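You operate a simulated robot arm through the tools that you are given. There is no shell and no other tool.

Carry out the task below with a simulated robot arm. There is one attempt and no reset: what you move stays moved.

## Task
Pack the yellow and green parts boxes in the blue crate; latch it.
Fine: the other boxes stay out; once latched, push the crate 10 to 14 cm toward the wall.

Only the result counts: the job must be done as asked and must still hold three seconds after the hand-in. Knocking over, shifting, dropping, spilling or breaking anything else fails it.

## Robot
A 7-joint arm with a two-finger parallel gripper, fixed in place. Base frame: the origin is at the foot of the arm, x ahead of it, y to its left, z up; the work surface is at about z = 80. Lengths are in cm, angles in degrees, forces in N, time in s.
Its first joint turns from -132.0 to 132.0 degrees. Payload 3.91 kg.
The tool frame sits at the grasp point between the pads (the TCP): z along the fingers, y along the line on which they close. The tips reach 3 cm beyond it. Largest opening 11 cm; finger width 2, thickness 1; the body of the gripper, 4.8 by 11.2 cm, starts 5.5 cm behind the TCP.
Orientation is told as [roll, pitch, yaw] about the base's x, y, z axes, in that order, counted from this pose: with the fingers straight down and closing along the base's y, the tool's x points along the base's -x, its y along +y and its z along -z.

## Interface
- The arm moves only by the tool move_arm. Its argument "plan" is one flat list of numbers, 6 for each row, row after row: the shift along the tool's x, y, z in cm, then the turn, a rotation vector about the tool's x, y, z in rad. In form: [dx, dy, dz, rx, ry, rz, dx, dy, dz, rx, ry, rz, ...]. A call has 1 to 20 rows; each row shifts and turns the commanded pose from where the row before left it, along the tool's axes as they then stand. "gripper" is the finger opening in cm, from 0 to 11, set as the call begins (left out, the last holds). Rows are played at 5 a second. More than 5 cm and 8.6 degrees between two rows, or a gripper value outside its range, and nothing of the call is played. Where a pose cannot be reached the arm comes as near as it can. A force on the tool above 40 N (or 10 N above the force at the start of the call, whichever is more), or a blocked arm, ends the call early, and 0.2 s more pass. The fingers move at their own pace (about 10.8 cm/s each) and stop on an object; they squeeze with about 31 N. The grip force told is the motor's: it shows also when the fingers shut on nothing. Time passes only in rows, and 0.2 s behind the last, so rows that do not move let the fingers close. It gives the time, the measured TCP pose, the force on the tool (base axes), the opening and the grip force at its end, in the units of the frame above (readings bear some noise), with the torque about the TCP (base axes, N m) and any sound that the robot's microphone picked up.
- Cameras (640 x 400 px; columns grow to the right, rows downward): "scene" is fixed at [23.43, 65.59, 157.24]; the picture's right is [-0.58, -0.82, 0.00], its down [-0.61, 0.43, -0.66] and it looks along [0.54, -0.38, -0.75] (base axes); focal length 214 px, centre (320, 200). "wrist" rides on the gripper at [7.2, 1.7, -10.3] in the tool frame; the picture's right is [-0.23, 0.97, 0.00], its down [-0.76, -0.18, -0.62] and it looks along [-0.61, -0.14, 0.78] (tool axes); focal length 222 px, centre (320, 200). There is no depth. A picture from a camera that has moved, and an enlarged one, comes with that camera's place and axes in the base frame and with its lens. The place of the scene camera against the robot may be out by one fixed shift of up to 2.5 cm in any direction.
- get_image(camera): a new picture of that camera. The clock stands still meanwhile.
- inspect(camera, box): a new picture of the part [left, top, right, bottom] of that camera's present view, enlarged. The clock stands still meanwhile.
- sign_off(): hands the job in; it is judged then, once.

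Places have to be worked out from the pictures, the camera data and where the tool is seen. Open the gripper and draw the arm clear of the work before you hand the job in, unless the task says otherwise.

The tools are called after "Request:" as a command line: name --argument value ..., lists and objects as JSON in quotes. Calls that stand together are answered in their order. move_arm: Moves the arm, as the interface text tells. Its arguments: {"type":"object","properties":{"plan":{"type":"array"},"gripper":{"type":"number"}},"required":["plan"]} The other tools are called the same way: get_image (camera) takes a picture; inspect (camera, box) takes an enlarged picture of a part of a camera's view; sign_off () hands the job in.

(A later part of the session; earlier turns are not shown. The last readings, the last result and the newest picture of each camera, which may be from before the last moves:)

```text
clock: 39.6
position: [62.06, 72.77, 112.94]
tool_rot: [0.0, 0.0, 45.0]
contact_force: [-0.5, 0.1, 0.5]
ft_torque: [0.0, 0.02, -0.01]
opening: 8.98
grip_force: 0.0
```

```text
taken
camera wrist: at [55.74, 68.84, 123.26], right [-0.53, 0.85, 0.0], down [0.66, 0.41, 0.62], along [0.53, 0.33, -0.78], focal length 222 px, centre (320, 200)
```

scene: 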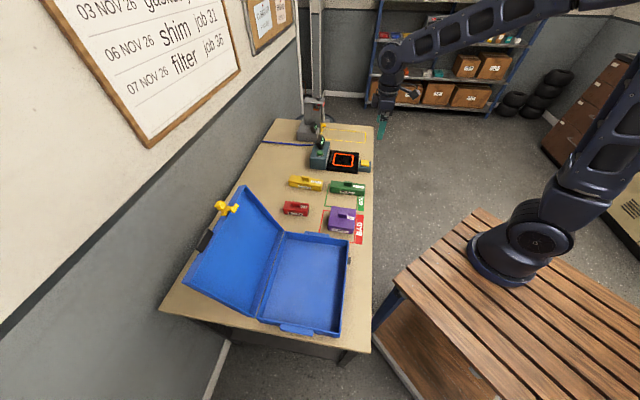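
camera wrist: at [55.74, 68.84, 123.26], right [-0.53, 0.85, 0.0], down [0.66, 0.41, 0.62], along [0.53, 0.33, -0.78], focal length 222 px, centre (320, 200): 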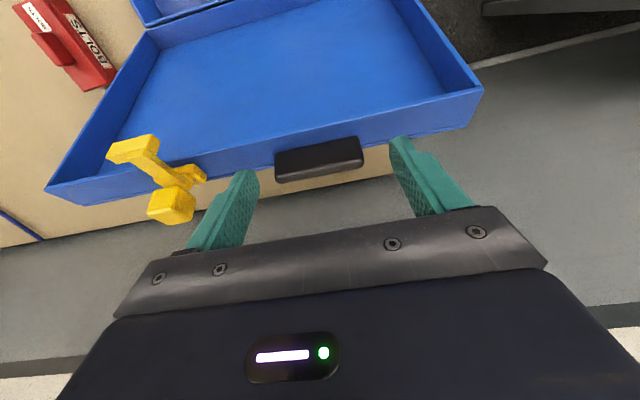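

Request:
move_arm --plan '[0, 0, 0, 0, 0, 0, 0, 0, 0, 0, 0, 0, 0, 0, 0, 0, 0, 0]' --gripper 4

Request:
get_image --camera "wrist"

Request:
inspect --camera "scene" --box '[150, 130, 330, 270]'

```text
clock: 40.4
position: [61.97, 72.71, 112.92]
tool_rot: [-0.1, 0.0, 44.9]
contact_force: [2.8, -0.8, 0.5]
ft_torque: [-0.07, -0.14, 0.06]
opening: 5.98
grip_force: 30.9
```

```text
taken
camera wrist: at [55.76, 68.83, 123.28], right [-0.53, 0.85, 0.0], down [0.66, 0.41, 0.62], along [0.53, 0.33, -0.78], focal length 222 px, centre (320, 200)
```

wrist: 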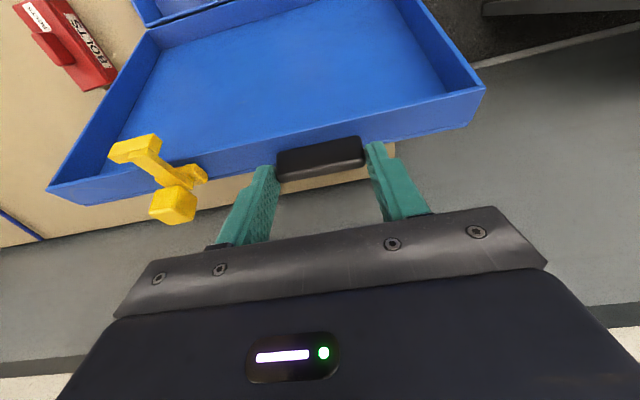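

```text
2.86 times, centred on (240, 200) of scene
camera zoom: at [23.43, 65.59, 157.24], right [-0.58, -0.82, 0.0], down [-0.61, 0.43, -0.66], along [0.54, -0.38, -0.75], focal length 613 px, centre (549, 200)
```

zoom: 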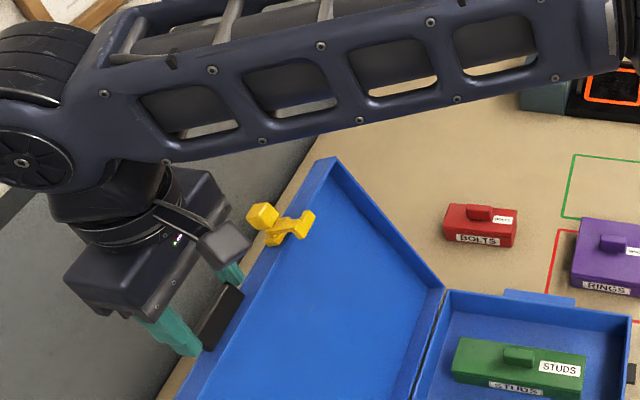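

The handle is gripped (opening 5.98). I start the closing arc around the estimated hinge (p≈83.3, z≈86.5), a little at first to check the forces.

Request:
move_arm --plan '[1.21, 0, -0.55, 0, 0, 0, 1.21, 0, -0.52, 0, 0, 0, 1.32, 0, -0.45, 0, 0, 0, 1.32, 0, -0.41, 0, 0, 0, 0, 0, 0, 0, 0, 0]'

Request:
get_image --camera "wrist"

Request:
inspect --camera "scene" --box '[150, 130, 400, 330]'

```text
clock: 41.6
position: [58.43, 69.27, 114.86]
tool_rot: [0.1, 0.0, 45.0]
contact_force: [-0.4, 1.7, -6.9]
ft_torque: [0.49, -0.48, 0.15]
opening: 5.99
grip_force: 31.1
```

```text
taken
camera wrist: at [52.16, 65.34, 125.15], right [-0.53, 0.85, 0.0], down [0.66, 0.41, 0.62], along [0.53, 0.33, -0.78], focal length 222 px, centre (320, 200)
```

wrist: 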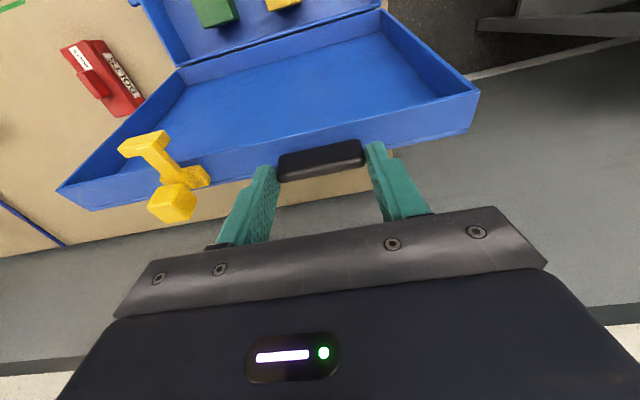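

```text
2.00 times, centred on (275, 230) of scene
camera zoom: at [23.43, 65.59, 157.24], right [-0.58, -0.82, 0.0], down [-0.61, 0.43, -0.66], along [0.54, -0.38, -0.75], focal length 429 px, centre (410, 140)
```

zoom: 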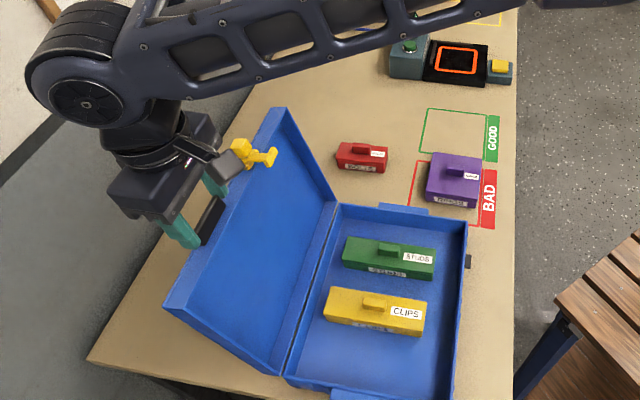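

The lid follows; there is a slight pull of 7 N upward on it, so I flatten the path a bit and continue to vertical.

Request:
move_arm --plan '[1.36, 0, -0.15, 0, 0, 0, 1.36, 0, -0.15, 0, 0, 0, 1.38, 0, -0.12, 0, 0, 0, 1.38, 0, -0.08, 0, 0, 0, 0, 0, 0, 0, 0, 0]'

```text
clock: 42.8
position: [54.57, 65.33, 115.26]
tool_rot: [0.0, 0.0, 45.0]
contact_force: [4.2, -1.4, 7.6]
ft_torque: [0.09, -0.43, 0.38]
opening: 5.99
grip_force: 30.5
```

Forces are small and alternating, consistent with a 26.35 cm arc about the estimated hinge. I continue past vertical.

Request:
move_arm --plan '[1.48, 0, -0.25, 0, 0, 0, 1.38, 0, 0.04, 0, 0, 0, 1.37, 0, 0.1, 0, 0, 0, 1.37, 0, 0.18, 0, 0, 0, 1.36, 0, 0.26, 0, 0, 0, 1.34, 0, 0.32, 0, 0, 0, 0, 0, 0, 0, 0, 0]'

Request:
get_image --camera "wrist"

Request:
inspect --camera "scene" --box '[150, 130, 400, 330]'

```text
clock: 44.4
position: [48.53, 59.36, 114.66]
tool_rot: [0.0, -0.1, 45.0]
contact_force: [-3.2, -0.1, 24.7]
ft_torque: [0.18, 0.07, 0.1]
opening: 5.99
grip_force: 31.0
```

```text
taken
camera wrist: at [42.24, 55.51, 125.11], right [-0.53, 0.85, 0.0], down [0.66, 0.41, 0.62], along [0.53, 0.33, -0.78], focal length 222 px, centre (320, 200)
```

wrist: 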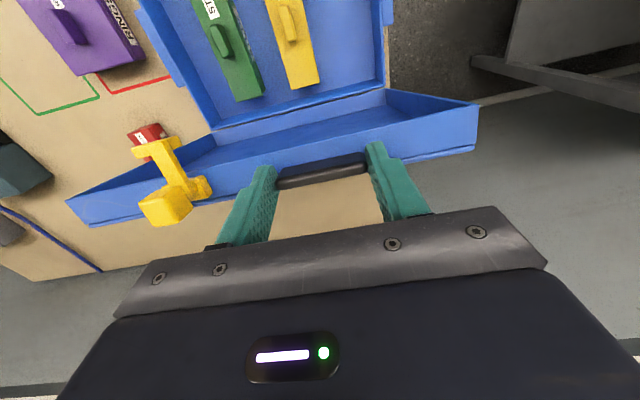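

```text
2.00 times, centred on (275, 230) of scene
camera zoom: at [23.43, 65.59, 157.24], right [-0.58, -0.82, 0.0], down [-0.61, 0.43, -0.66], along [0.54, -0.38, -0.75], focal length 429 px, centre (410, 140)
```

zoom: 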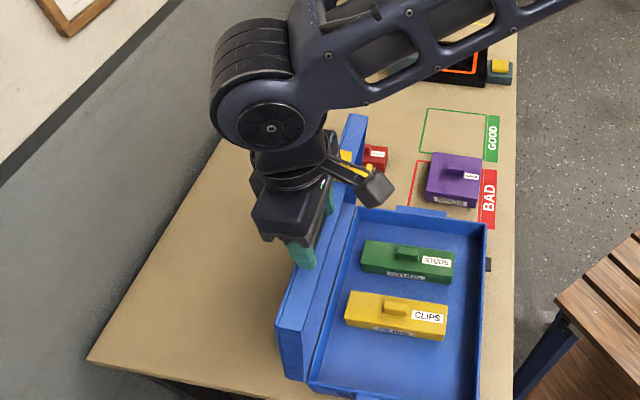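

The picture suggests the crate body has slid about 4 cm toward the robot instead of the lid only turning. I stop and check closely.

Request:
inspect --camera "scene" --box '[150, 170, 390, 350]'

Request:
inspect --camera "scene" --box '[250, 190, 350, 270]'

Request:
inspect --camera "wrist" --box '[230, 120, 430, 220]'

```text
2.22 times, centred on (270, 260) of scene
camera zoom: at [23.43, 65.59, 157.24], right [-0.58, -0.82, 0.0], down [-0.61, 0.43, -0.66], along [0.54, -0.38, -0.75], focal length 477 px, centre (431, 67)
```

zoom: 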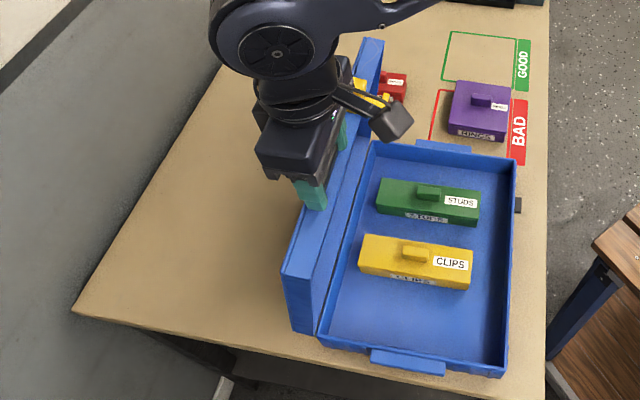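

```text
5.00 times, centred on (300, 230) of scene
camera zoom: at [23.43, 65.59, 157.24], right [-0.58, -0.82, 0.0], down [-0.61, 0.43, -0.66], along [0.54, -0.38, -0.75], focal length 1072 px, centre (420, 50)
```

zoom: 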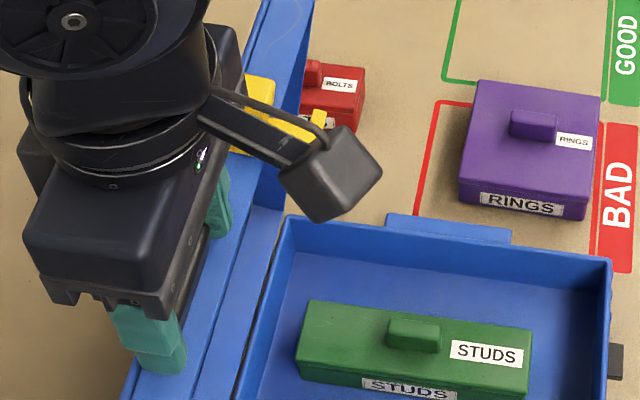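

```text
3.20 times, centred on (330, 170) of wrist
camera zoom: at [42.24, 55.51, 125.11], right [-0.53, 0.85, 0.0], down [0.66, 0.41, 0.62], along [0.53, 0.33, -0.78], focal length 711 px, centre (288, 296)
```

zoom: 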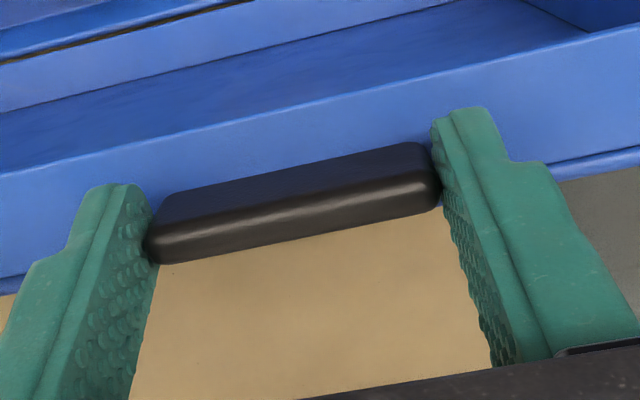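

The crate slid about 4 cm toward the robot, probably because my path was a little high and unloaded it. From here I keep a slight downward load on the lid so the crate stays put, and go on in small stages.

Request:
move_arm --plan '[0.78, 0, 0, 0, 0, 0, 0.78, 0, 0, 0, 0, 0, 0.78, 0, 0.01, 0, 0, 0, 0.78, 0, 0.02, 0, 0, 0, 0, 0, 0, 0, 0, 0]'

Request:
inspect --camera "scene" --box '[150, 170, 390, 350]'

```text
clock: 45.6
position: [46.38, 57.2, 114.35]
tool_rot: [-0.1, 0.0, 45.0]
contact_force: [0.4, -0.3, -7.2]
ft_torque: [-0.3, 0.11, 0.22]
opening: 5.98
grip_force: 30.9
```

```text
2.22 times, centred on (270, 260) of scene
camera zoom: at [23.43, 65.59, 157.24], right [-0.58, -0.82, 0.0], down [-0.61, 0.43, -0.66], along [0.54, -0.38, -0.75], focal length 477 px, centre (431, 67)
```

zoom: 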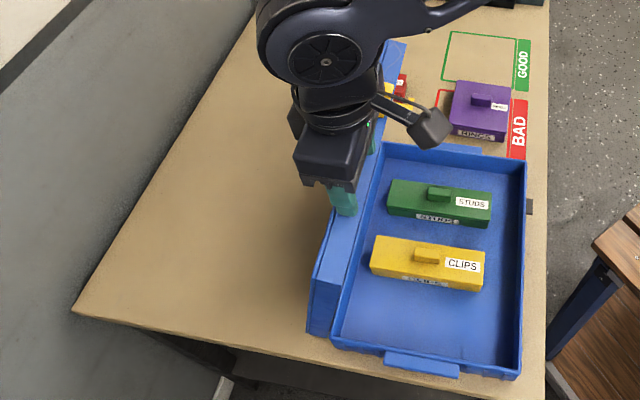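

The crate is still creeping and now the lid is being pulled up (-7 N). I lower in place in small steps to see how the lid responds.

Request:
move_arm --plan '[0, 0, 0.3, 0, 0, 0, 0, 0, 0, 0, 0, 0]'

Request:
move_arm --plan '[0, 0, 0.3, 0, 0, 0, 0, 0, 0, 0, 0, 0]'

Request:
get_image --camera "wrist"

Request:
inspect --camera "scene" --box '[150, 170, 390, 350]'

```text
clock: 46.2
position: [46.41, 57.17, 114.42]
tool_rot: [0.0, -0.2, 45.0]
contact_force: [-0.3, -7.0, 20.8]
ft_torque: [-0.4, 0.27, 0.05]
opening: 5.99
grip_force: 31.0
```

```text
clock: 46.8
position: [46.37, 57.19, 114.17]
tool_rot: [0.1, -0.2, 45.0]
contact_force: [2.7, -6.2, 38.9]
ft_torque: [0.76, -0.27, 0.03]
opening: 5.97
grip_force: 30.8
```

```text
taken
camera wrist: at [40.06, 53.23, 124.49], right [-0.53, 0.85, 0.0], down [0.66, 0.41, 0.63], along [0.53, 0.33, -0.78], focal length 222 px, centre (320, 200)
```

wrist: 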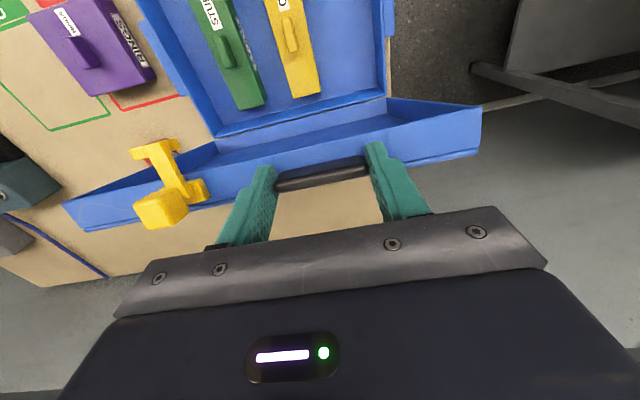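

```text
2.22 times, centred on (270, 260) of scene
camera zoom: at [23.43, 65.59, 157.24], right [-0.58, -0.82, 0.0], down [-0.61, 0.43, -0.66], along [0.54, -0.38, -0.75], focal length 477 px, centre (431, 67)
```

zoom: 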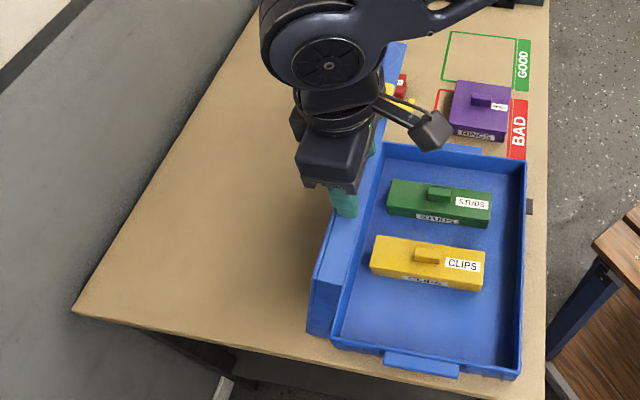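

The lid is effectively rigid in this grip, because the fingertips press flat on its wall, so moving sideways drags the light crate. I ease the load and lean the lid back by tilting the tool with it, so I can let go safely and use a looser method.

Request:
move_arm --plan '[0, 0, -0.4, 0, 0, 0, -1.84, 0, 0.06, 0, 0.0654, 0, -1.84, 0, 0.06, 0, 0.0654, 0, 0, 0, 0, 0, 0, 0]'

Request:
get_image --camera "wrist"

Request:
inspect --camera "scene" --box '[150, 170, 390, 350]'

```text
clock: 47.5
position: [48.35, 59.23, 114.45]
tool_rot: [0.0, 5.2, 44.9]
contact_force: [3.3, -1.8, 7.7]
ft_torque: [0.51, -0.06, 0.17]
opening: 5.99
grip_force: 30.7
stopped in row 3: the force on the tool passed its limit at 51 N (the readings are from after the stop); the commanded pose is now the measured one
```

```text
taken
camera wrist: at [42.78, 56.0, 125.47], right [-0.53, 0.85, -0.02], down [0.7, 0.45, 0.55], along [0.48, 0.28, -0.83], focal length 222 px, centre (320, 200)
```

wrist: 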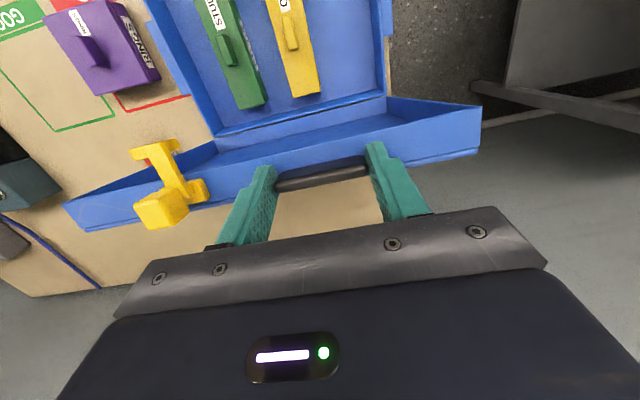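

```text
2.22 times, centred on (270, 260) of scene
camera zoom: at [23.43, 65.59, 157.24], right [-0.58, -0.82, 0.0], down [-0.61, 0.43, -0.66], along [0.54, -0.38, -0.75], focal length 477 px, centre (431, 67)
```

zoom: 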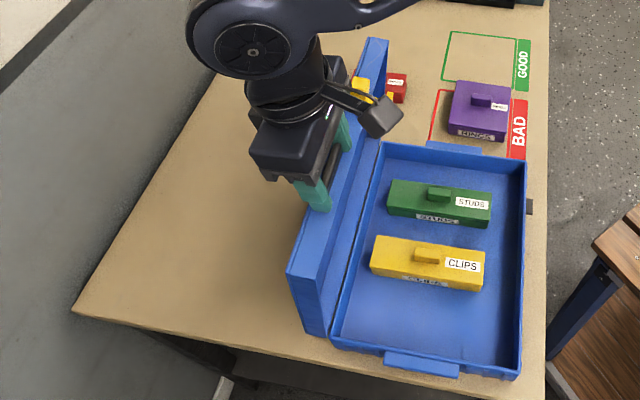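

The lid leaned back a few degrees and the crate stayed put. I continue leaning it back, with the path rising slightly over the top.

Request:
move_arm --plan '[-0.95, 0, -0.17, 0, 0.035, 0, -0.95, 0, -0.17, 0, 0.035, 0, -0.95, 0, -0.17, 0, 0.035, 0, 0, 0, 0, 0, 0, 0]'

Request:
move_arm --plan '[-0.95, 0, -0.15, 0, 0.035, 0, -0.95, 0, -0.15, 0, 0.035, 0, -0.95, 0, -0.15, 0, 0.035, 0, 0, 0, 0, 0, 0, 0]'

Request:
inspect --camera "scene" --box '[150, 170, 390, 350]'

```text
clock: 48.5
position: [50.34, 61.27, 114.43]
tool_rot: [0.0, 11.4, 45.0]
contact_force: [3.1, 1.2, 0.6]
ft_torque: [0.49, -0.74, 0.01]
opening: 5.97
grip_force: 30.7
```

```text
clock: 49.5
position: [52.45, 63.41, 114.21]
tool_rot: [-0.1, 17.4, 45.1]
contact_force: [-0.9, 1.5, -6.0]
ft_torque: [0.43, -0.02, -0.4]
opening: 6.01
grip_force: 30.8
```

```text
2.22 times, centred on (270, 260) of scene
camera zoom: at [23.43, 65.59, 157.24], right [-0.58, -0.82, 0.0], down [-0.61, 0.43, -0.66], along [0.54, -0.38, -0.75], focal length 477 px, centre (431, 67)
```

zoom: 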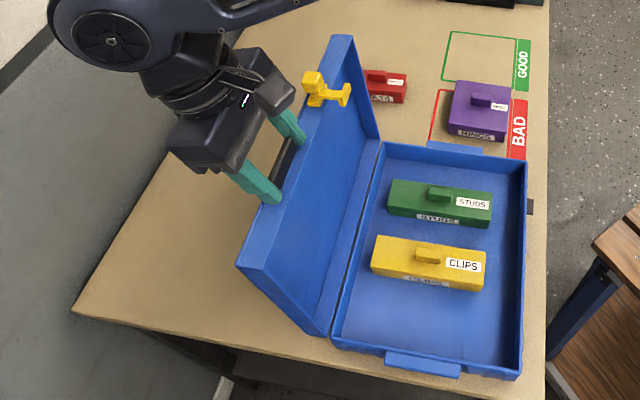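

Tilting the tool together with the lid works well, with small forces and the crate staying still. I lean the lid back almost to its rest, let go, and will first move the crate back to where it started.

Request:
move_arm --plan '[-0.96, 0, -0.12, 0, 0.035, 0, -0.96, 0, -0.12, 0, 0.035, 0, -0.96, 0, -0.12, 0, 0.035, 0, 0, 0, 0, 0, 0, 0]'

Request:
move_arm --plan '[-0.96, 0, -0.13, 0, 0.035, 0, -0.96, 0, -0.13, 0, 0.035, 0, -0.96, 0, -0.13, 0, 0.035, 0, 0, 0, 0, 0, 0, 0]'

Request:
inspect --camera "scene" --box '[150, 170, 390, 350]'

Request:
get_image --camera "wrist"

```text
clock: 50.5
position: [54.34, 65.19, 113.68]
tool_rot: [-0.1, 23.4, 45.0]
contact_force: [1.2, 3.1, 1.2]
ft_torque: [0.47, -0.68, 0.17]
opening: 5.99
grip_force: 31.0
```

```text
clock: 51.5
position: [56.24, 67.32, 112.9]
tool_rot: [0.1, 29.4, 45.0]
contact_force: [2.8, 8.2, 12.1]
ft_torque: [0.31, -1.01, 0.13]
opening: 5.97
grip_force: 31.2
```

```text
2.22 times, centred on (270, 260) of scene
camera zoom: at [23.43, 65.59, 157.24], right [-0.58, -0.82, 0.0], down [-0.61, 0.43, -0.66], along [0.54, -0.38, -0.75], focal length 477 px, centre (431, 67)
```

zoom: 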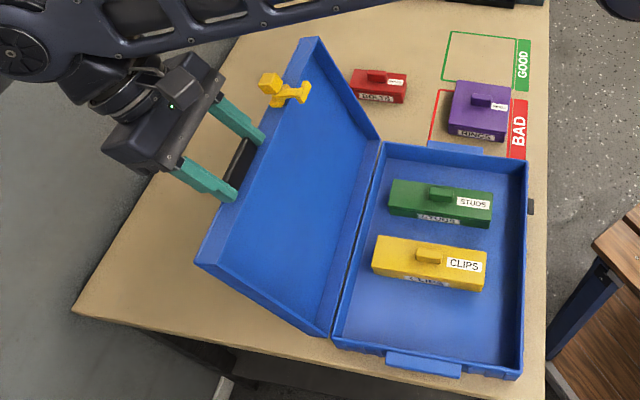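

```text
taken
camera wrist: at [54.29, 67.61, 125.46], right [-0.55, 0.83, -0.11], down [0.81, 0.56, 0.17], along [0.2, 0.0, -0.98], focal length 222 px, centre (320, 200)
```

wrist: 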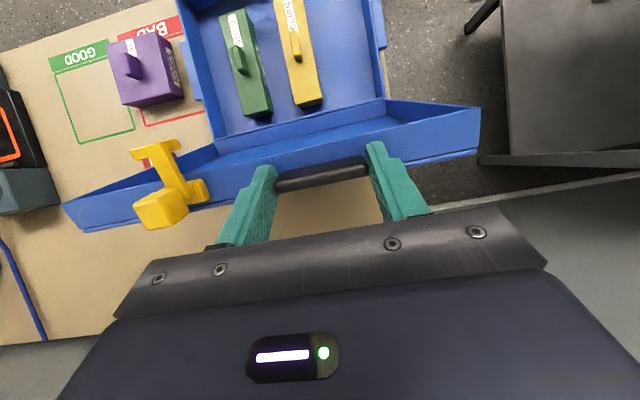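

The lid is leaning well back. I release the handle and retreat along the fingers.

Request:
move_arm --plan '[0, 0, 0, 0, 0, 0, 0, 0, 0, 0, 0, 0, 0, 0, -2, 0, 0, 0, 0, 0, -4, 0, 0, 0, 0, 0, 0, 0, 0, 0]' --gripper 9

Request:
get_image --camera "wrist"

Request:
inspect --camera "scene" --box '[150, 170, 390, 350]'

```text
clock: 52.7
position: [57.3, 68.33, 115.41]
tool_rot: [0.0, 29.5, 45.0]
contact_force: [0.3, 0.3, 0.1]
ft_torque: [-0.04, 0.0, -0.01]
opening: 9.0
grip_force: 0.0
out of reach, approached as far as the arm can: row 4
```

```text
taken
camera wrist: at [55.3, 68.58, 128.06], right [-0.55, 0.83, -0.11], down [0.81, 0.56, 0.17], along [0.2, 0.0, -0.98], focal length 222 px, centre (320, 200)
```

wrist: 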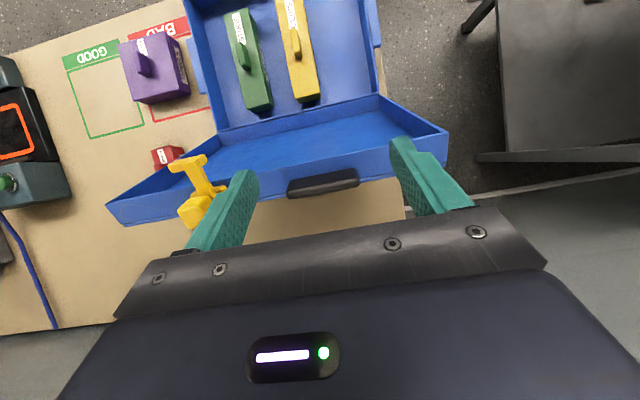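

```text
2.22 times, centred on (270, 260) of scene
camera zoom: at [23.43, 65.59, 157.24], right [-0.58, -0.82, 0.0], down [-0.61, 0.43, -0.66], along [0.54, -0.38, -0.75], focal length 477 px, centre (431, 67)
```

zoom: 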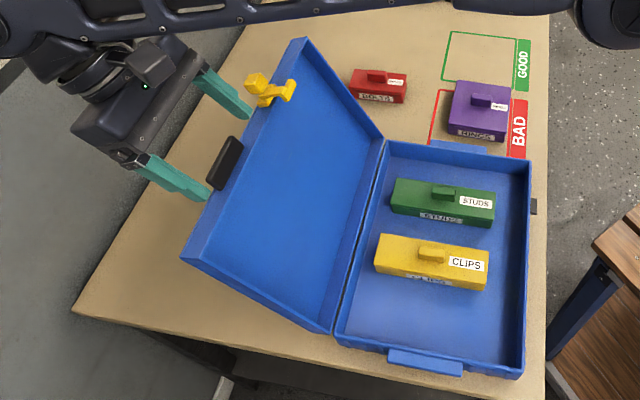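

The lid is back at rest. The crate is about 6.4 cm nearer the robot than at the start and turned by about 2.5°. I clear the lid, straighten the tool, and go back over the crate to push it back from inside.

Request:
move_arm --plan '[4.2, 0, 0, 0, 0, 0, 4.2, 0, 0, 0, 0, 0, 4.2, 0, 0, 0, 0, 0, 0, 0, 0, 0, -0.103, 0, 0, 0, 0, 0, -0.103, 0, 0, 0, 0, 0, -0.103, 0, 0, 0, 0, 0, -0.103, 0, 0, 0, 0, 0, -0.103, 0, 3, 1, 0, 0, 0, 0, 3, 2, 0, 0, 0, 0, 2, 2, 0, 0, 0, 0, 0, 0, 0, 0, 0, 0]' --gripper 0

Request:
get_image --camera "wrist"

Request:
inspect --camera "scene" --box '[150, 170, 390, 350]'

```text
clock: 55.3
position: [40.26, 58.4, 121.43]
tool_rot: [0.0, 0.0, 45.0]
contact_force: [0.4, 0.3, 0.7]
ft_torque: [-0.04, 0.01, 0.02]
opening: 0.0
grip_force: 31.0
```

```text
taken
camera wrist: at [34.05, 54.43, 131.93], right [-0.53, 0.85, 0.0], down [0.66, 0.41, 0.62], along [0.53, 0.33, -0.78], focal length 222 px, centre (320, 200)
```

wrist: 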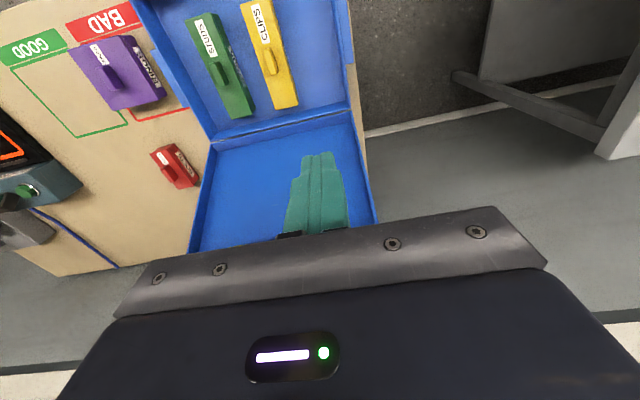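

```text
2.22 times, centred on (270, 260) of scene
camera zoom: at [23.43, 65.59, 157.24], right [-0.58, -0.82, 0.0], down [-0.61, 0.43, -0.66], along [0.54, -0.38, -0.75], focal length 477 px, centre (431, 67)
```

zoom: 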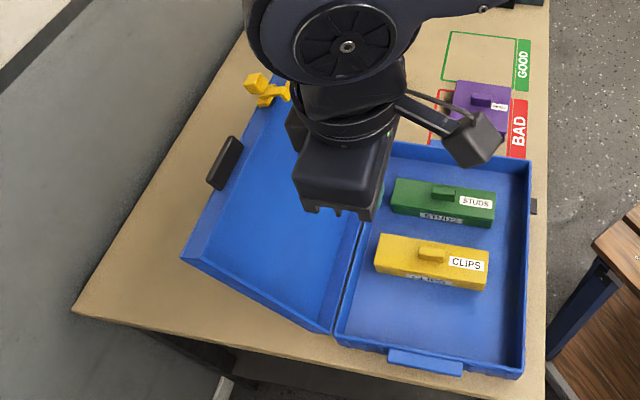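

To measure the crate's shift exactly, I go to the same camera pose I used before the lid work and compare the pictures.

Request:
move_arm --plan '[2.84, -1.985, 1.06, 0, 0, 0, 2.84, -1.985, 1.06, 0, 0, 0, 2.84, -1.985, 1.06, 0, 0, 0, 2.84, -1.985, 1.06, 0, 0, 0, 0, 0, 0, 0, 0, 0]'

Request:
inspect --camera "wrist" --box '[200, 0, 420, 200]'

Request:
inspect --camera "wrist" --box '[200, 40, 420, 240]'

```text
clock: 56.5
position: [37.89, 44.63, 117.18]
tool_rot: [0.0, 0.0, 45.0]
contact_force: [0.1, 0.9, -0.4]
ft_torque: [-0.01, -0.01, 0.01]
opening: 0.0
grip_force: 31.1
```

```text
2.00 times, centred on (310, 100) of wrist
camera zoom: at [31.71, 40.68, 127.55], right [-0.53, 0.85, 0.0], down [0.66, 0.41, 0.62], along [0.53, 0.33, -0.78], focal length 444 px, centre (340, 400)
```

zoom: 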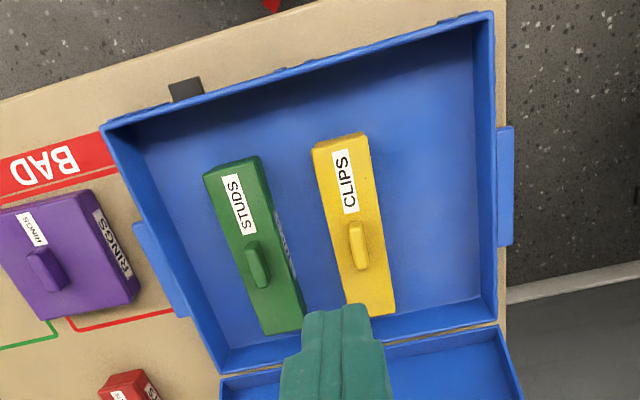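

```text
2.00 times, centred on (310, 140) of wrist
camera zoom: at [31.71, 40.68, 127.55], right [-0.53, 0.85, 0.0], down [0.66, 0.41, 0.62], along [0.53, 0.33, -0.78], focal length 444 px, centre (340, 320)
```

zoom: 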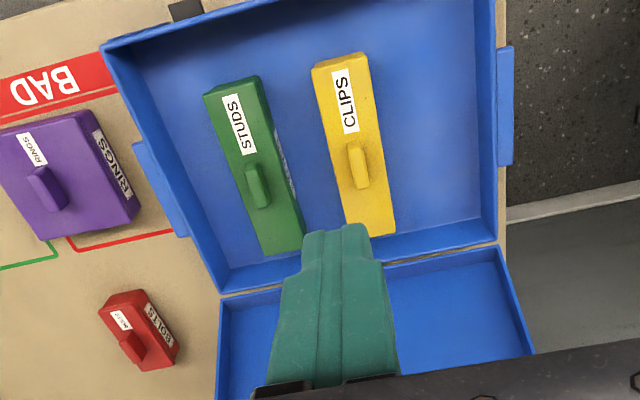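

Comparing the pictures, the crate has shifted by -5.85 cm in p with almost no rotation. I'll straddle the yellow box with both fingers inside the crate, so the push is spread about the crate's centre, and push the back wall.

Request:
move_arm --plan '[-3.9, 0, 0, 0, 0, 0, -3.9, -0.3, 0, 0, 0, 0, -3.7, -0.3, 0, 0, 0, 0, 0, 0, 0, 0, 0, 0]' --gripper 8.6

Request:
move_arm --plan '[0, 0, 4, 0, 0, 0, 0, 0, 4, 0, 0, 0, 0, 0, 4, 0, 0, 0, 0, 0, 4, 0, 0, 0, 0, 0, 4, 0, 0, 0, 0, 0, 0, 0, 0, 0]'

Request:
get_image --camera "wrist"

```text
clock: 57.5
position: [46.59, 52.22, 117.34]
tool_rot: [0.0, 0.0, 45.0]
contact_force: [0.4, -0.4, 1.3]
ft_torque: [-0.02, 0.03, -0.02]
opening: 8.62
grip_force: 0.1
```

```text
clock: 58.9
position: [46.41, 52.3, 97.33]
tool_rot: [0.1, -0.1, 45.0]
contact_force: [-0.7, -0.4, 0.0]
ft_torque: [0.0, 0.02, 0.01]
opening: 8.62
grip_force: 0.1
```

```text
taken
camera wrist: at [40.12, 48.4, 107.73], right [-0.53, 0.85, 0.0], down [0.66, 0.41, 0.62], along [0.53, 0.33, -0.78], focal length 222 px, centre (320, 200)
```

wrist: 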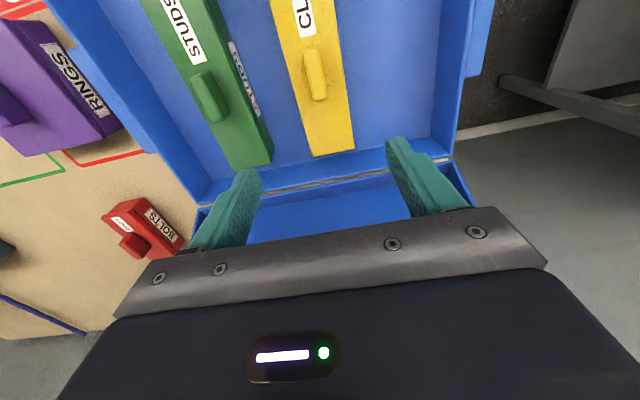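

The left finger will come down in the gap between the boxes and the right one beyond the yellow box. I descend.

Request:
move_arm --plan '[0, 0, 4, 0, 0, 0, 0, 0, 4, 0, 0, 0, 0, 0, 3, 0, 0, 0, 0, 0, 1.3, 0, 0, 0, 0, 0, 0, 0, 0, 0]'

Request:
get_image --camera "wrist"

Request:
inspect --camera "scene" --box '[150, 170, 390, 350]'

```text
clock: 60.1
position: [46.55, 52.64, 84.78]
tool_rot: [0.0, 0.1, 45.0]
contact_force: [-0.1, -1.6, 1.2]
ft_torque: [0.0, 0.0, 0.01]
opening: 8.59
grip_force: 0.1
```

```text
taken
camera wrist: at [40.32, 48.61, 95.28], right [-0.53, 0.85, 0.0], down [0.66, 0.41, 0.62], along [0.53, 0.33, -0.78], focal length 222 px, centre (320, 200)
```

wrist: 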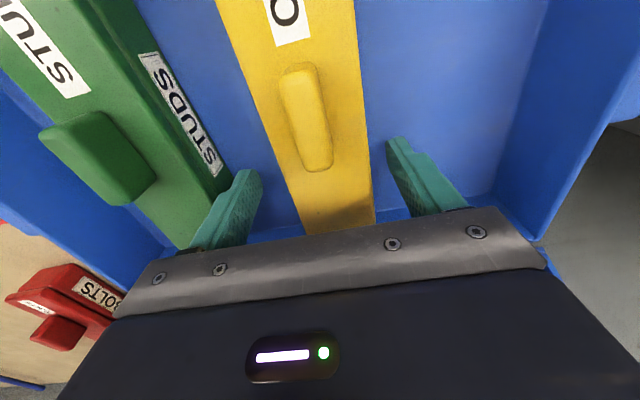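

```text
2.22 times, centred on (270, 260) of scene
camera zoom: at [23.43, 65.59, 157.24], right [-0.58, -0.82, 0.0], down [-0.61, 0.43, -0.66], along [0.54, -0.38, -0.75], focal length 477 px, centre (431, 67)
```

zoom: 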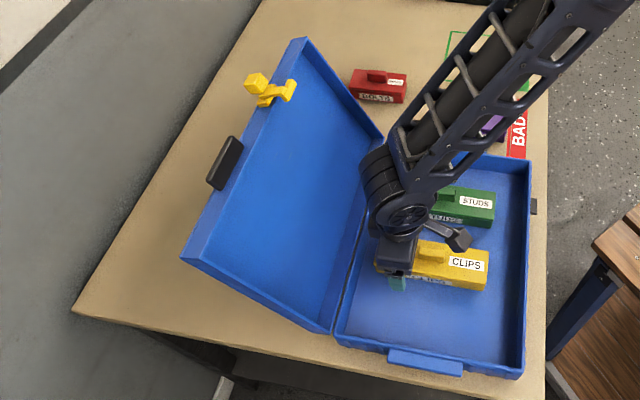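

Fingers are in place around the yellow box. I advance toward the back wall and watch for contact.

Request:
move_arm --plan '[-1, 0, 0, 0, 0, 0, -1, 0, 0, 0, 0, 0, -1, 0, 0, 0, 0, 0, -0.7, 0, 0, 0, 0, 0, 0, 0, 0, 0, 0, 0]'

Request:
move_arm --plan '[-0.5, 0, 0, 0, 0, 0, -0.5, 0, 0, 0, 0, 0]'

Request:
get_image --camera "wrist"

```text
clock: 61.3
position: [49.23, 55.15, 84.98]
tool_rot: [0.0, 0.1, 45.0]
contact_force: [-1.4, 0.1, -0.1]
ft_torque: [0.01, 0.0, -0.03]
opening: 8.62
grip_force: 0.1
```

```text
clock: 61.9
position: [49.82, 55.85, 84.89]
tool_rot: [0.0, 0.0, 45.0]
contact_force: [-0.2, 0.3, 0.4]
ft_torque: [0.0, 0.01, 0.0]
opening: 8.62
grip_force: 0.0
```

```text
taken
camera wrist: at [43.52, 51.92, 95.33], right [-0.53, 0.85, 0.0], down [0.66, 0.41, 0.62], along [0.53, 0.33, -0.78], focal length 222 px, centre (320, 200)
```

wrist: 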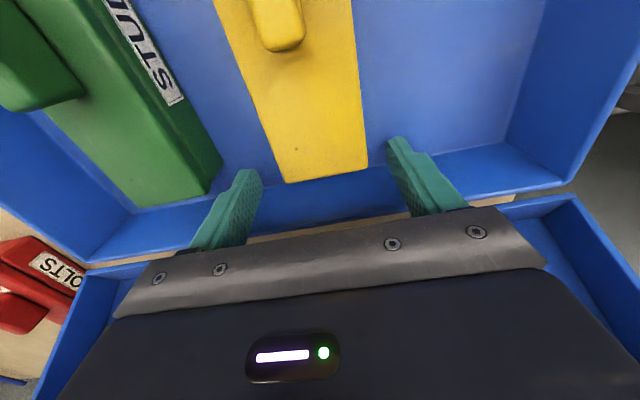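

No contact yet at p=74.7; I keep advancing.

Request:
move_arm --plan '[-0.3, 0, 0, 0, 0, 0, -0.3, 0, 0, 0, 0, 0]'

Request:
move_arm --plan '[-0.3, 0, 0, 0, 0, 0, -0.3, 0, 0, 0, 0, 0]'

```text
clock: 62.5
position: [50.23, 56.27, 84.88]
tool_rot: [0.0, 0.0, 45.0]
contact_force: [0.8, 0.5, 0.1]
ft_torque: [0.02, 0.0, 0.02]
opening: 8.58
grip_force: 0.0
```

```text
clock: 63.1
position: [50.66, 56.76, 84.9]
tool_rot: [-0.1, 0.0, 45.1]
contact_force: [-3.4, -4.1, 1.1]
ft_torque: [-0.01, -0.08, -0.2]
opening: 8.58
grip_force: 0.2
```

Contact at p≈75.9 with about 5 N. I push on slowly by 4.5 cm and then check.

Request:
move_arm --plan '[-0.5, 0, 0, 0, 0, 0, -0.5, 0, 0, 0, 0, 0, -0.5, 0, 0, 0, 0, 0, -0.5, 0, 0, 0, 0, 0, -0.5, 0, 0, 0, 0, 0, -0.5, 0, 0, 0, 0, 0, -0.5, 0, 0, 0, 0, 0, -0.5, 0, 0, 0, 0, 0, -0.5, 0, 0, 0, 0, 0, 0, 0, 0, 0, 0, 0]'

Request:
inspect --camera "scene" --box '[150, 170, 390, 350]'

Request:
get_image --camera "wrist"

```text
clock: 65.3
position: [53.91, 59.99, 84.91]
tool_rot: [0.0, -0.1, 45.0]
contact_force: [-2.0, -1.1, 0.5]
ft_torque: [-0.03, -0.04, -0.1]
opening: 8.61
grip_force: 0.0
```

```text
2.22 times, centred on (270, 260) of scene
camera zoom: at [23.43, 65.59, 157.24], right [-0.58, -0.82, 0.0], down [-0.61, 0.43, -0.66], along [0.54, -0.38, -0.75], focal length 477 px, centre (431, 67)
```

zoom: 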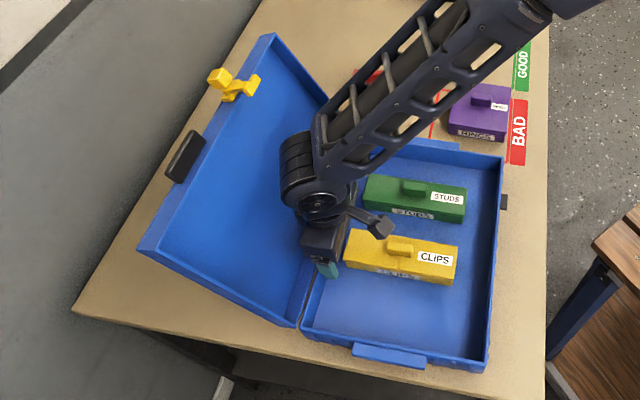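

```text
taken
camera wrist: at [47.57, 55.91, 95.3], right [-0.53, 0.85, 0.0], down [0.66, 0.41, 0.62], along [0.53, 0.33, -0.78], focal length 222 px, centre (320, 200)
```

wrist: 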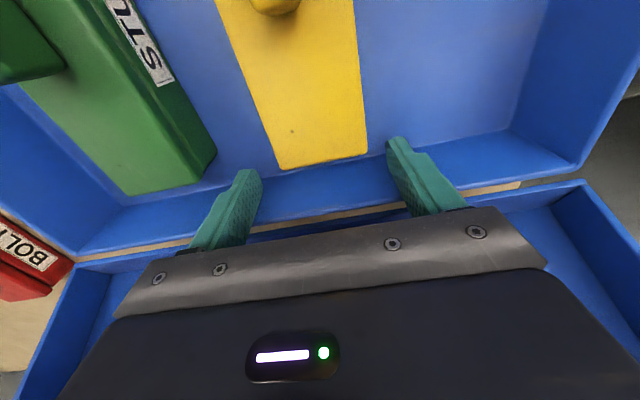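

About 1.3 cm remains by comparison with the first picture. I push that far and back off.

Request:
move_arm --plan '[-0.45, 0, 0, 0, 0, 0, -0.45, 0, 0, 0, 0, 0, -0.4, 0, 0, 0, 0, 0, 0, 0, 0, 0, 0, 0]'

Request:
move_arm --plan '[0.5, 0, 0, 0, 0, 0, 1.0, 0, 0, 0, 0, 0, 0, 0, -3, 0, 0, 0, 0, 0, -4, 0, 0, 0, 0, 0, -4, 0, 0, 0, 0, 0, -4, 0, 0, 0, 2.5, 0.1, -4, 0, 0, 0, 3, 0.1, -4, 0, 0, 0, 3, 0.1, -4, 0, 0, 0, 4, 0.2, -2, 0, 0, 0, 4, 0, -1.2, 0, 0, 0, 4, 0, 0, 0, 0, 0, 0, 0, 0, 0, 0, 0]'

Request:
inspect --camera "scene" --box '[150, 170, 390, 350]'

Request:
inspect --camera "wrist" --box '[200, 40, 420, 240]'

```text
clock: 66.3
position: [54.69, 60.83, 84.95]
tool_rot: [0.0, -0.1, 45.0]
contact_force: [-3.3, -2.8, 2.7]
ft_torque: [-0.04, -0.07, -0.17]
opening: 8.6
grip_force: 0.1
```

```text
clock: 69.1
position: [38.84, 45.42, 115.27]
tool_rot: [0.0, 0.0, 44.9]
contact_force: [-0.3, 0.1, -0.6]
ft_torque: [-0.02, 0.0, -0.02]
opening: 8.61
grip_force: 0.0
```

```text
2.22 times, centred on (270, 260) of scene
camera zoom: at [23.43, 65.59, 157.24], right [-0.58, -0.82, 0.0], down [-0.61, 0.43, -0.66], along [0.54, -0.38, -0.75], focal length 477 px, centre (431, 67)
```

zoom: 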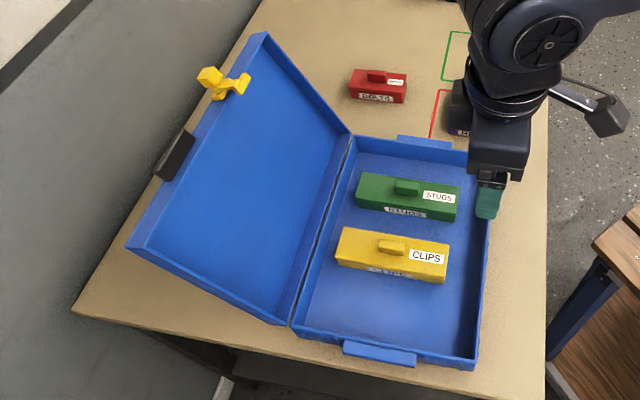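

```text
2.00 times, centred on (310, 140) of wrist
camera zoom: at [32.58, 41.59, 125.74], right [-0.53, 0.85, 0.0], down [0.66, 0.41, 0.62], along [0.53, 0.33, -0.78], focal length 444 px, centre (340, 320)
```

zoom: 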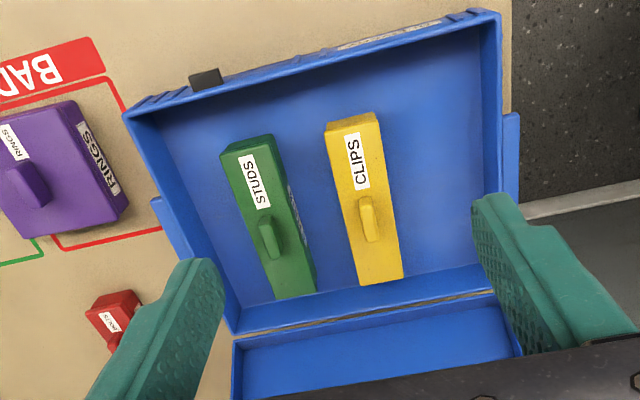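

The crate now matches its original pixel positions (within about 2 mm), so the shift is undone. I'll redo the lid closing, holding only the outer tip of the handle so it can pivot freely, and tilting the tool along with the lid. First I go back above the handle.

Request:
move_arm --plan '[0, 0, -3.5, 0, 0, 0, 0, 0, -3.5, 0, 0, 0, -4.46, 0.36, 0, 0, 0, 0, -4.46, 0.36, 0, 0, 0, 0, -4.46, 0.36, 0, 0, 0, 0, -4.46, 0.36, 0, 0, 0, 0, -4.46, 0.36, 0, 0, 0, 0, -4.46, 0.36, 0, 0, 0, 0, -4.46, 0.36, 0, 0, 0, 0, -4.46, 0.36, 0, 0, 0, 0, 0, 0, 3, 0, 0, 0, 0, 0, 0, 0, 0, 0]' --gripper 8.5

Request:
inspect --camera "wrist" --box '[200, 60, 440, 220]'

Request:
inspect --camera "scene" --box '[150, 170, 390, 350]'

```text
clock: 71.7
position: [62.04, 73.18, 119.18]
tool_rot: [0.0, 0.0, 45.0]
contact_force: [0.4, 0.8, -0.6]
ft_torque: [0.0, 0.0, 0.01]
opening: 8.52
grip_force: 0.0
```

```text
2.50 times, centred on (320, 140) of wrist
camera zoom: at [55.77, 69.16, 129.52], right [-0.53, 0.85, 0.0], down [0.66, 0.41, 0.62], along [0.53, 0.33, -0.78], focal length 555 px, centre (320, 350)
```

zoom: 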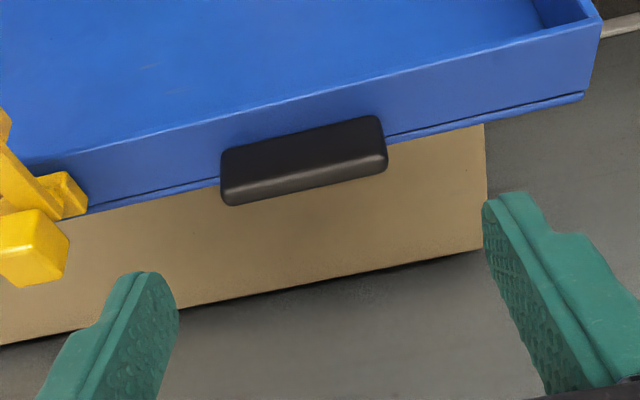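

```text
2.22 times, centred on (270, 260) of scene
camera zoom: at [23.43, 65.59, 157.24], right [-0.58, -0.82, 0.0], down [-0.61, 0.43, -0.66], along [0.54, -0.38, -0.75], focal length 477 px, centre (431, 67)
```

zoom: 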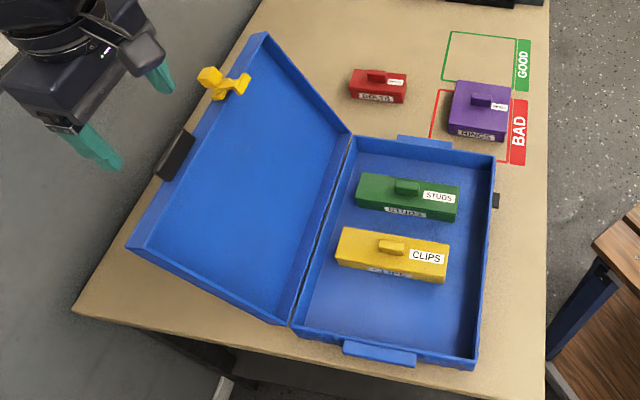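

The crate matches its starting position. I align (q≈-7.3) and descend so that only the fingertips overlap the handle's outer edge.

Request:
move_arm --plan '[0.15, -0.28, 2.5, 0, 0, 0, 0.15, -0.28, 2, 0, 0, 0, 0, 0, 1.45, 0, 0, 0, 0, 0, 0, 0, 0, 0]' --gripper 8

Request:
inspect --camera "wrist" --box '[230, 120, 430, 220]'

Request:
inspect --camera "scene" --box '[180, 190, 260, 260]'

```text
clock: 72.7
position: [62.14, 72.26, 113.23]
tool_rot: [0.0, 0.0, 45.0]
contact_force: [0.2, -0.2, 0.1]
ft_torque: [0.04, 0.03, 0.0]
opening: 7.99
grip_force: 0.0
```

```text
3.20 times, centred on (330, 170) of wrist
camera zoom: at [55.99, 68.4, 123.61], right [-0.53, 0.85, 0.0], down [0.66, 0.41, 0.62], along [0.53, 0.33, -0.78], focal length 711 px, centre (288, 296)
```

zoom: 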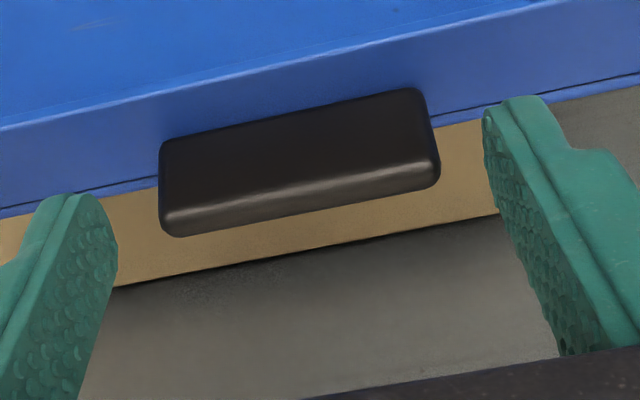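

```text
5.71 times, centred on (220, 225) of scene
camera zoom: at [23.43, 65.59, 157.24], right [-0.58, -0.82, 0.0], down [-0.61, 0.43, -0.66], along [0.54, -0.38, -0.75], focal length 1226 px, centre (891, 57)
```

zoom: 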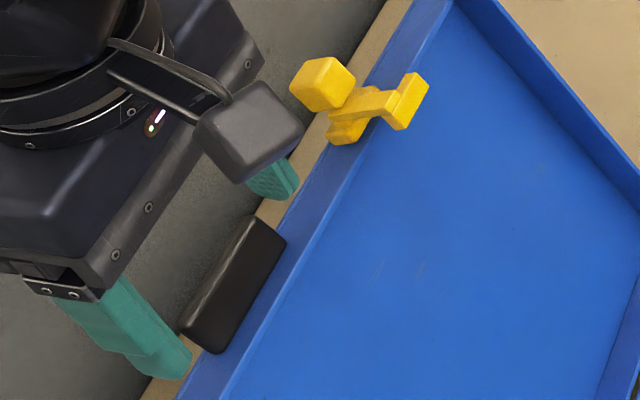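

The tips overlap the outer 0.7 cm of the handle, just as I want. I lower by 2 mm more and close.

Request:
move_arm --plan '[-0.2, 0, 0.2, 0, 0, 0, 0, 0, 0, 0, 0, 0]'

Request:
move_arm --plan '[0, 0, 0, 0, 0, 0, 0, 0, 0, 0, 0, 0, 0, 0, 0, 0, 0, 0]' --gripper 4.5

Request:
inspect --camera "wrist" --box '[230, 120, 430, 220]'

```text
clock: 73.3
position: [62.42, 72.47, 113.01]
tool_rot: [0.0, 0.0, 45.0]
contact_force: [-1.3, 0.5, 0.1]
ft_torque: [0.01, 0.0, -0.03]
opening: 8.0
grip_force: 0.0
```

```text
clock: 74.1
position: [62.4, 72.52, 112.98]
tool_rot: [0.1, 0.0, 45.0]
contact_force: [-1.7, 3.1, 1.2]
ft_torque: [0.2, 0.02, -0.06]
opening: 5.99
grip_force: 30.8
```

```text
3.20 times, centred on (330, 170) of wrist
camera zoom: at [56.11, 68.54, 123.38], right [-0.53, 0.85, 0.0], down [0.66, 0.41, 0.62], along [0.53, 0.33, -0.78], focal length 711 px, centre (288, 296)
```

zoom: 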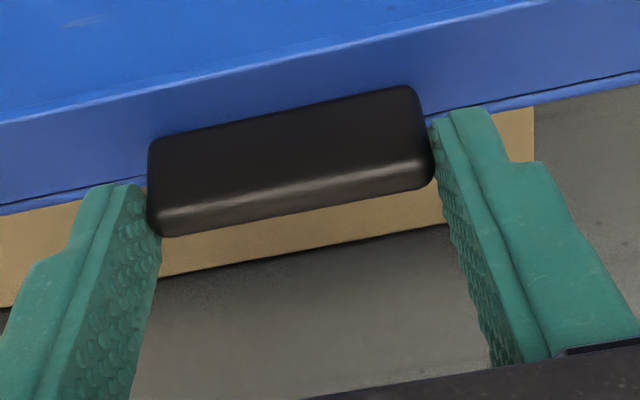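

The grip is good. I start again in small steps, first a short pivot as before, reading forces.

Request:
move_arm --plan '[1.16, 0, -0.53, 0, 0, 0, 1.24, 0, -0.49, 0, 0, 0, 0, 0, 0, 0, 0, 0]'

Request:
move_arm --plan '[1.27, 0, -0.43, 0, 0, 0, 1.29, 0, -0.37, 0, 0, 0, 0, 0, 0, 0, 0, 0]'

Request:
inspect --camera "scene" --box '[150, 170, 390, 350]'

```text
clock: 74.9
position: [60.67, 70.66, 113.97]
tool_rot: [-0.1, 0.0, 45.0]
contact_force: [0.8, 1.2, -7.0]
ft_torque: [0.52, -0.68, 0.2]
opening: 6.0
grip_force: 31.2
```

```text
clock: 75.7
position: [58.8, 68.94, 114.85]
tool_rot: [-0.1, 0.0, 45.0]
contact_force: [1.4, -0.5, -5.9]
ft_torque: [0.43, -0.34, 0.3]
opening: 5.95
grip_force: 31.2
```

```text
2.22 times, centred on (270, 260) of scene
camera zoom: at [23.43, 65.59, 157.24], right [-0.58, -0.82, 0.0], down [-0.61, 0.43, -0.66], along [0.54, -0.38, -0.75], focal length 477 px, centre (431, 67)
```

zoom: 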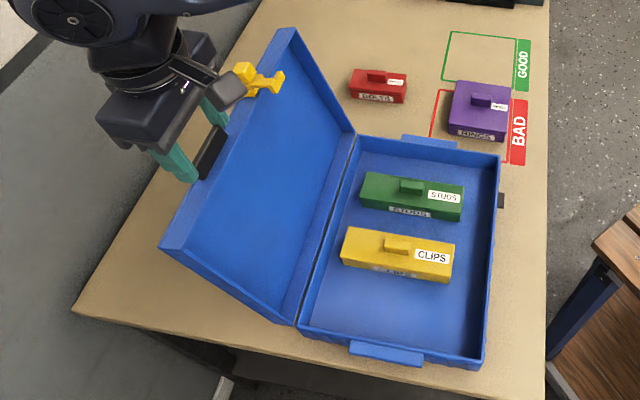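

Pulling up by 6 N lets the crate creep (about 0.8 cm). I lower a little to load it, then rotate lid and tool together.

Request:
move_arm --plan '[0, 0, 0.35, 0, 0, 0, 0.953, 0, -0.23, 0, -0.035, 0, 0.953, 0, -0.23, 0, -0.035, 0, 0.953, 0, -0.23, 0, -0.035, 0, 0, 0, 0, 0, 0, 0]'

Request:
move_arm --plan '[0.953, 0, -0.23, 0, -0.035, 0, 0.953, 0, -0.23, 0, -0.035, 0, 0.953, 0, -0.23, 0, -0.035, 0, 0, 0, 0, 0, 0, 0]'

Request:
inspect --camera "scene" --box '[150, 170, 390, 350]'

```text
clock: 76.9
position: [56.56, 66.86, 115.25]
tool_rot: [0.1, -6.2, 44.9]
contact_force: [-0.3, 7.1, 24.0]
ft_torque: [0.22, 0.05, 0.04]
opening: 5.98
grip_force: 31.5
```

```text
clock: 77.9
position: [54.75, 64.83, 115.38]
tool_rot: [0.0, -12.1, 45.0]
contact_force: [-5.1, 4.0, 11.9]
ft_torque: [-0.35, 0.59, -0.08]
opening: 5.99
grip_force: 30.7
```

```text
2.22 times, centred on (270, 260) of scene
camera zoom: at [23.43, 65.59, 157.24], right [-0.58, -0.82, 0.0], down [-0.61, 0.43, -0.66], along [0.54, -0.38, -0.75], focal length 477 px, centre (431, 67)
```

zoom: 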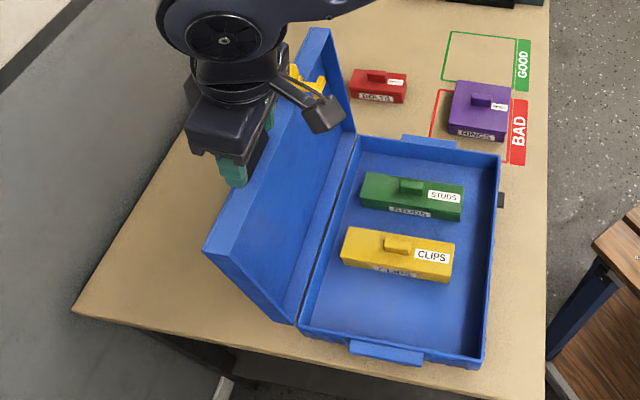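

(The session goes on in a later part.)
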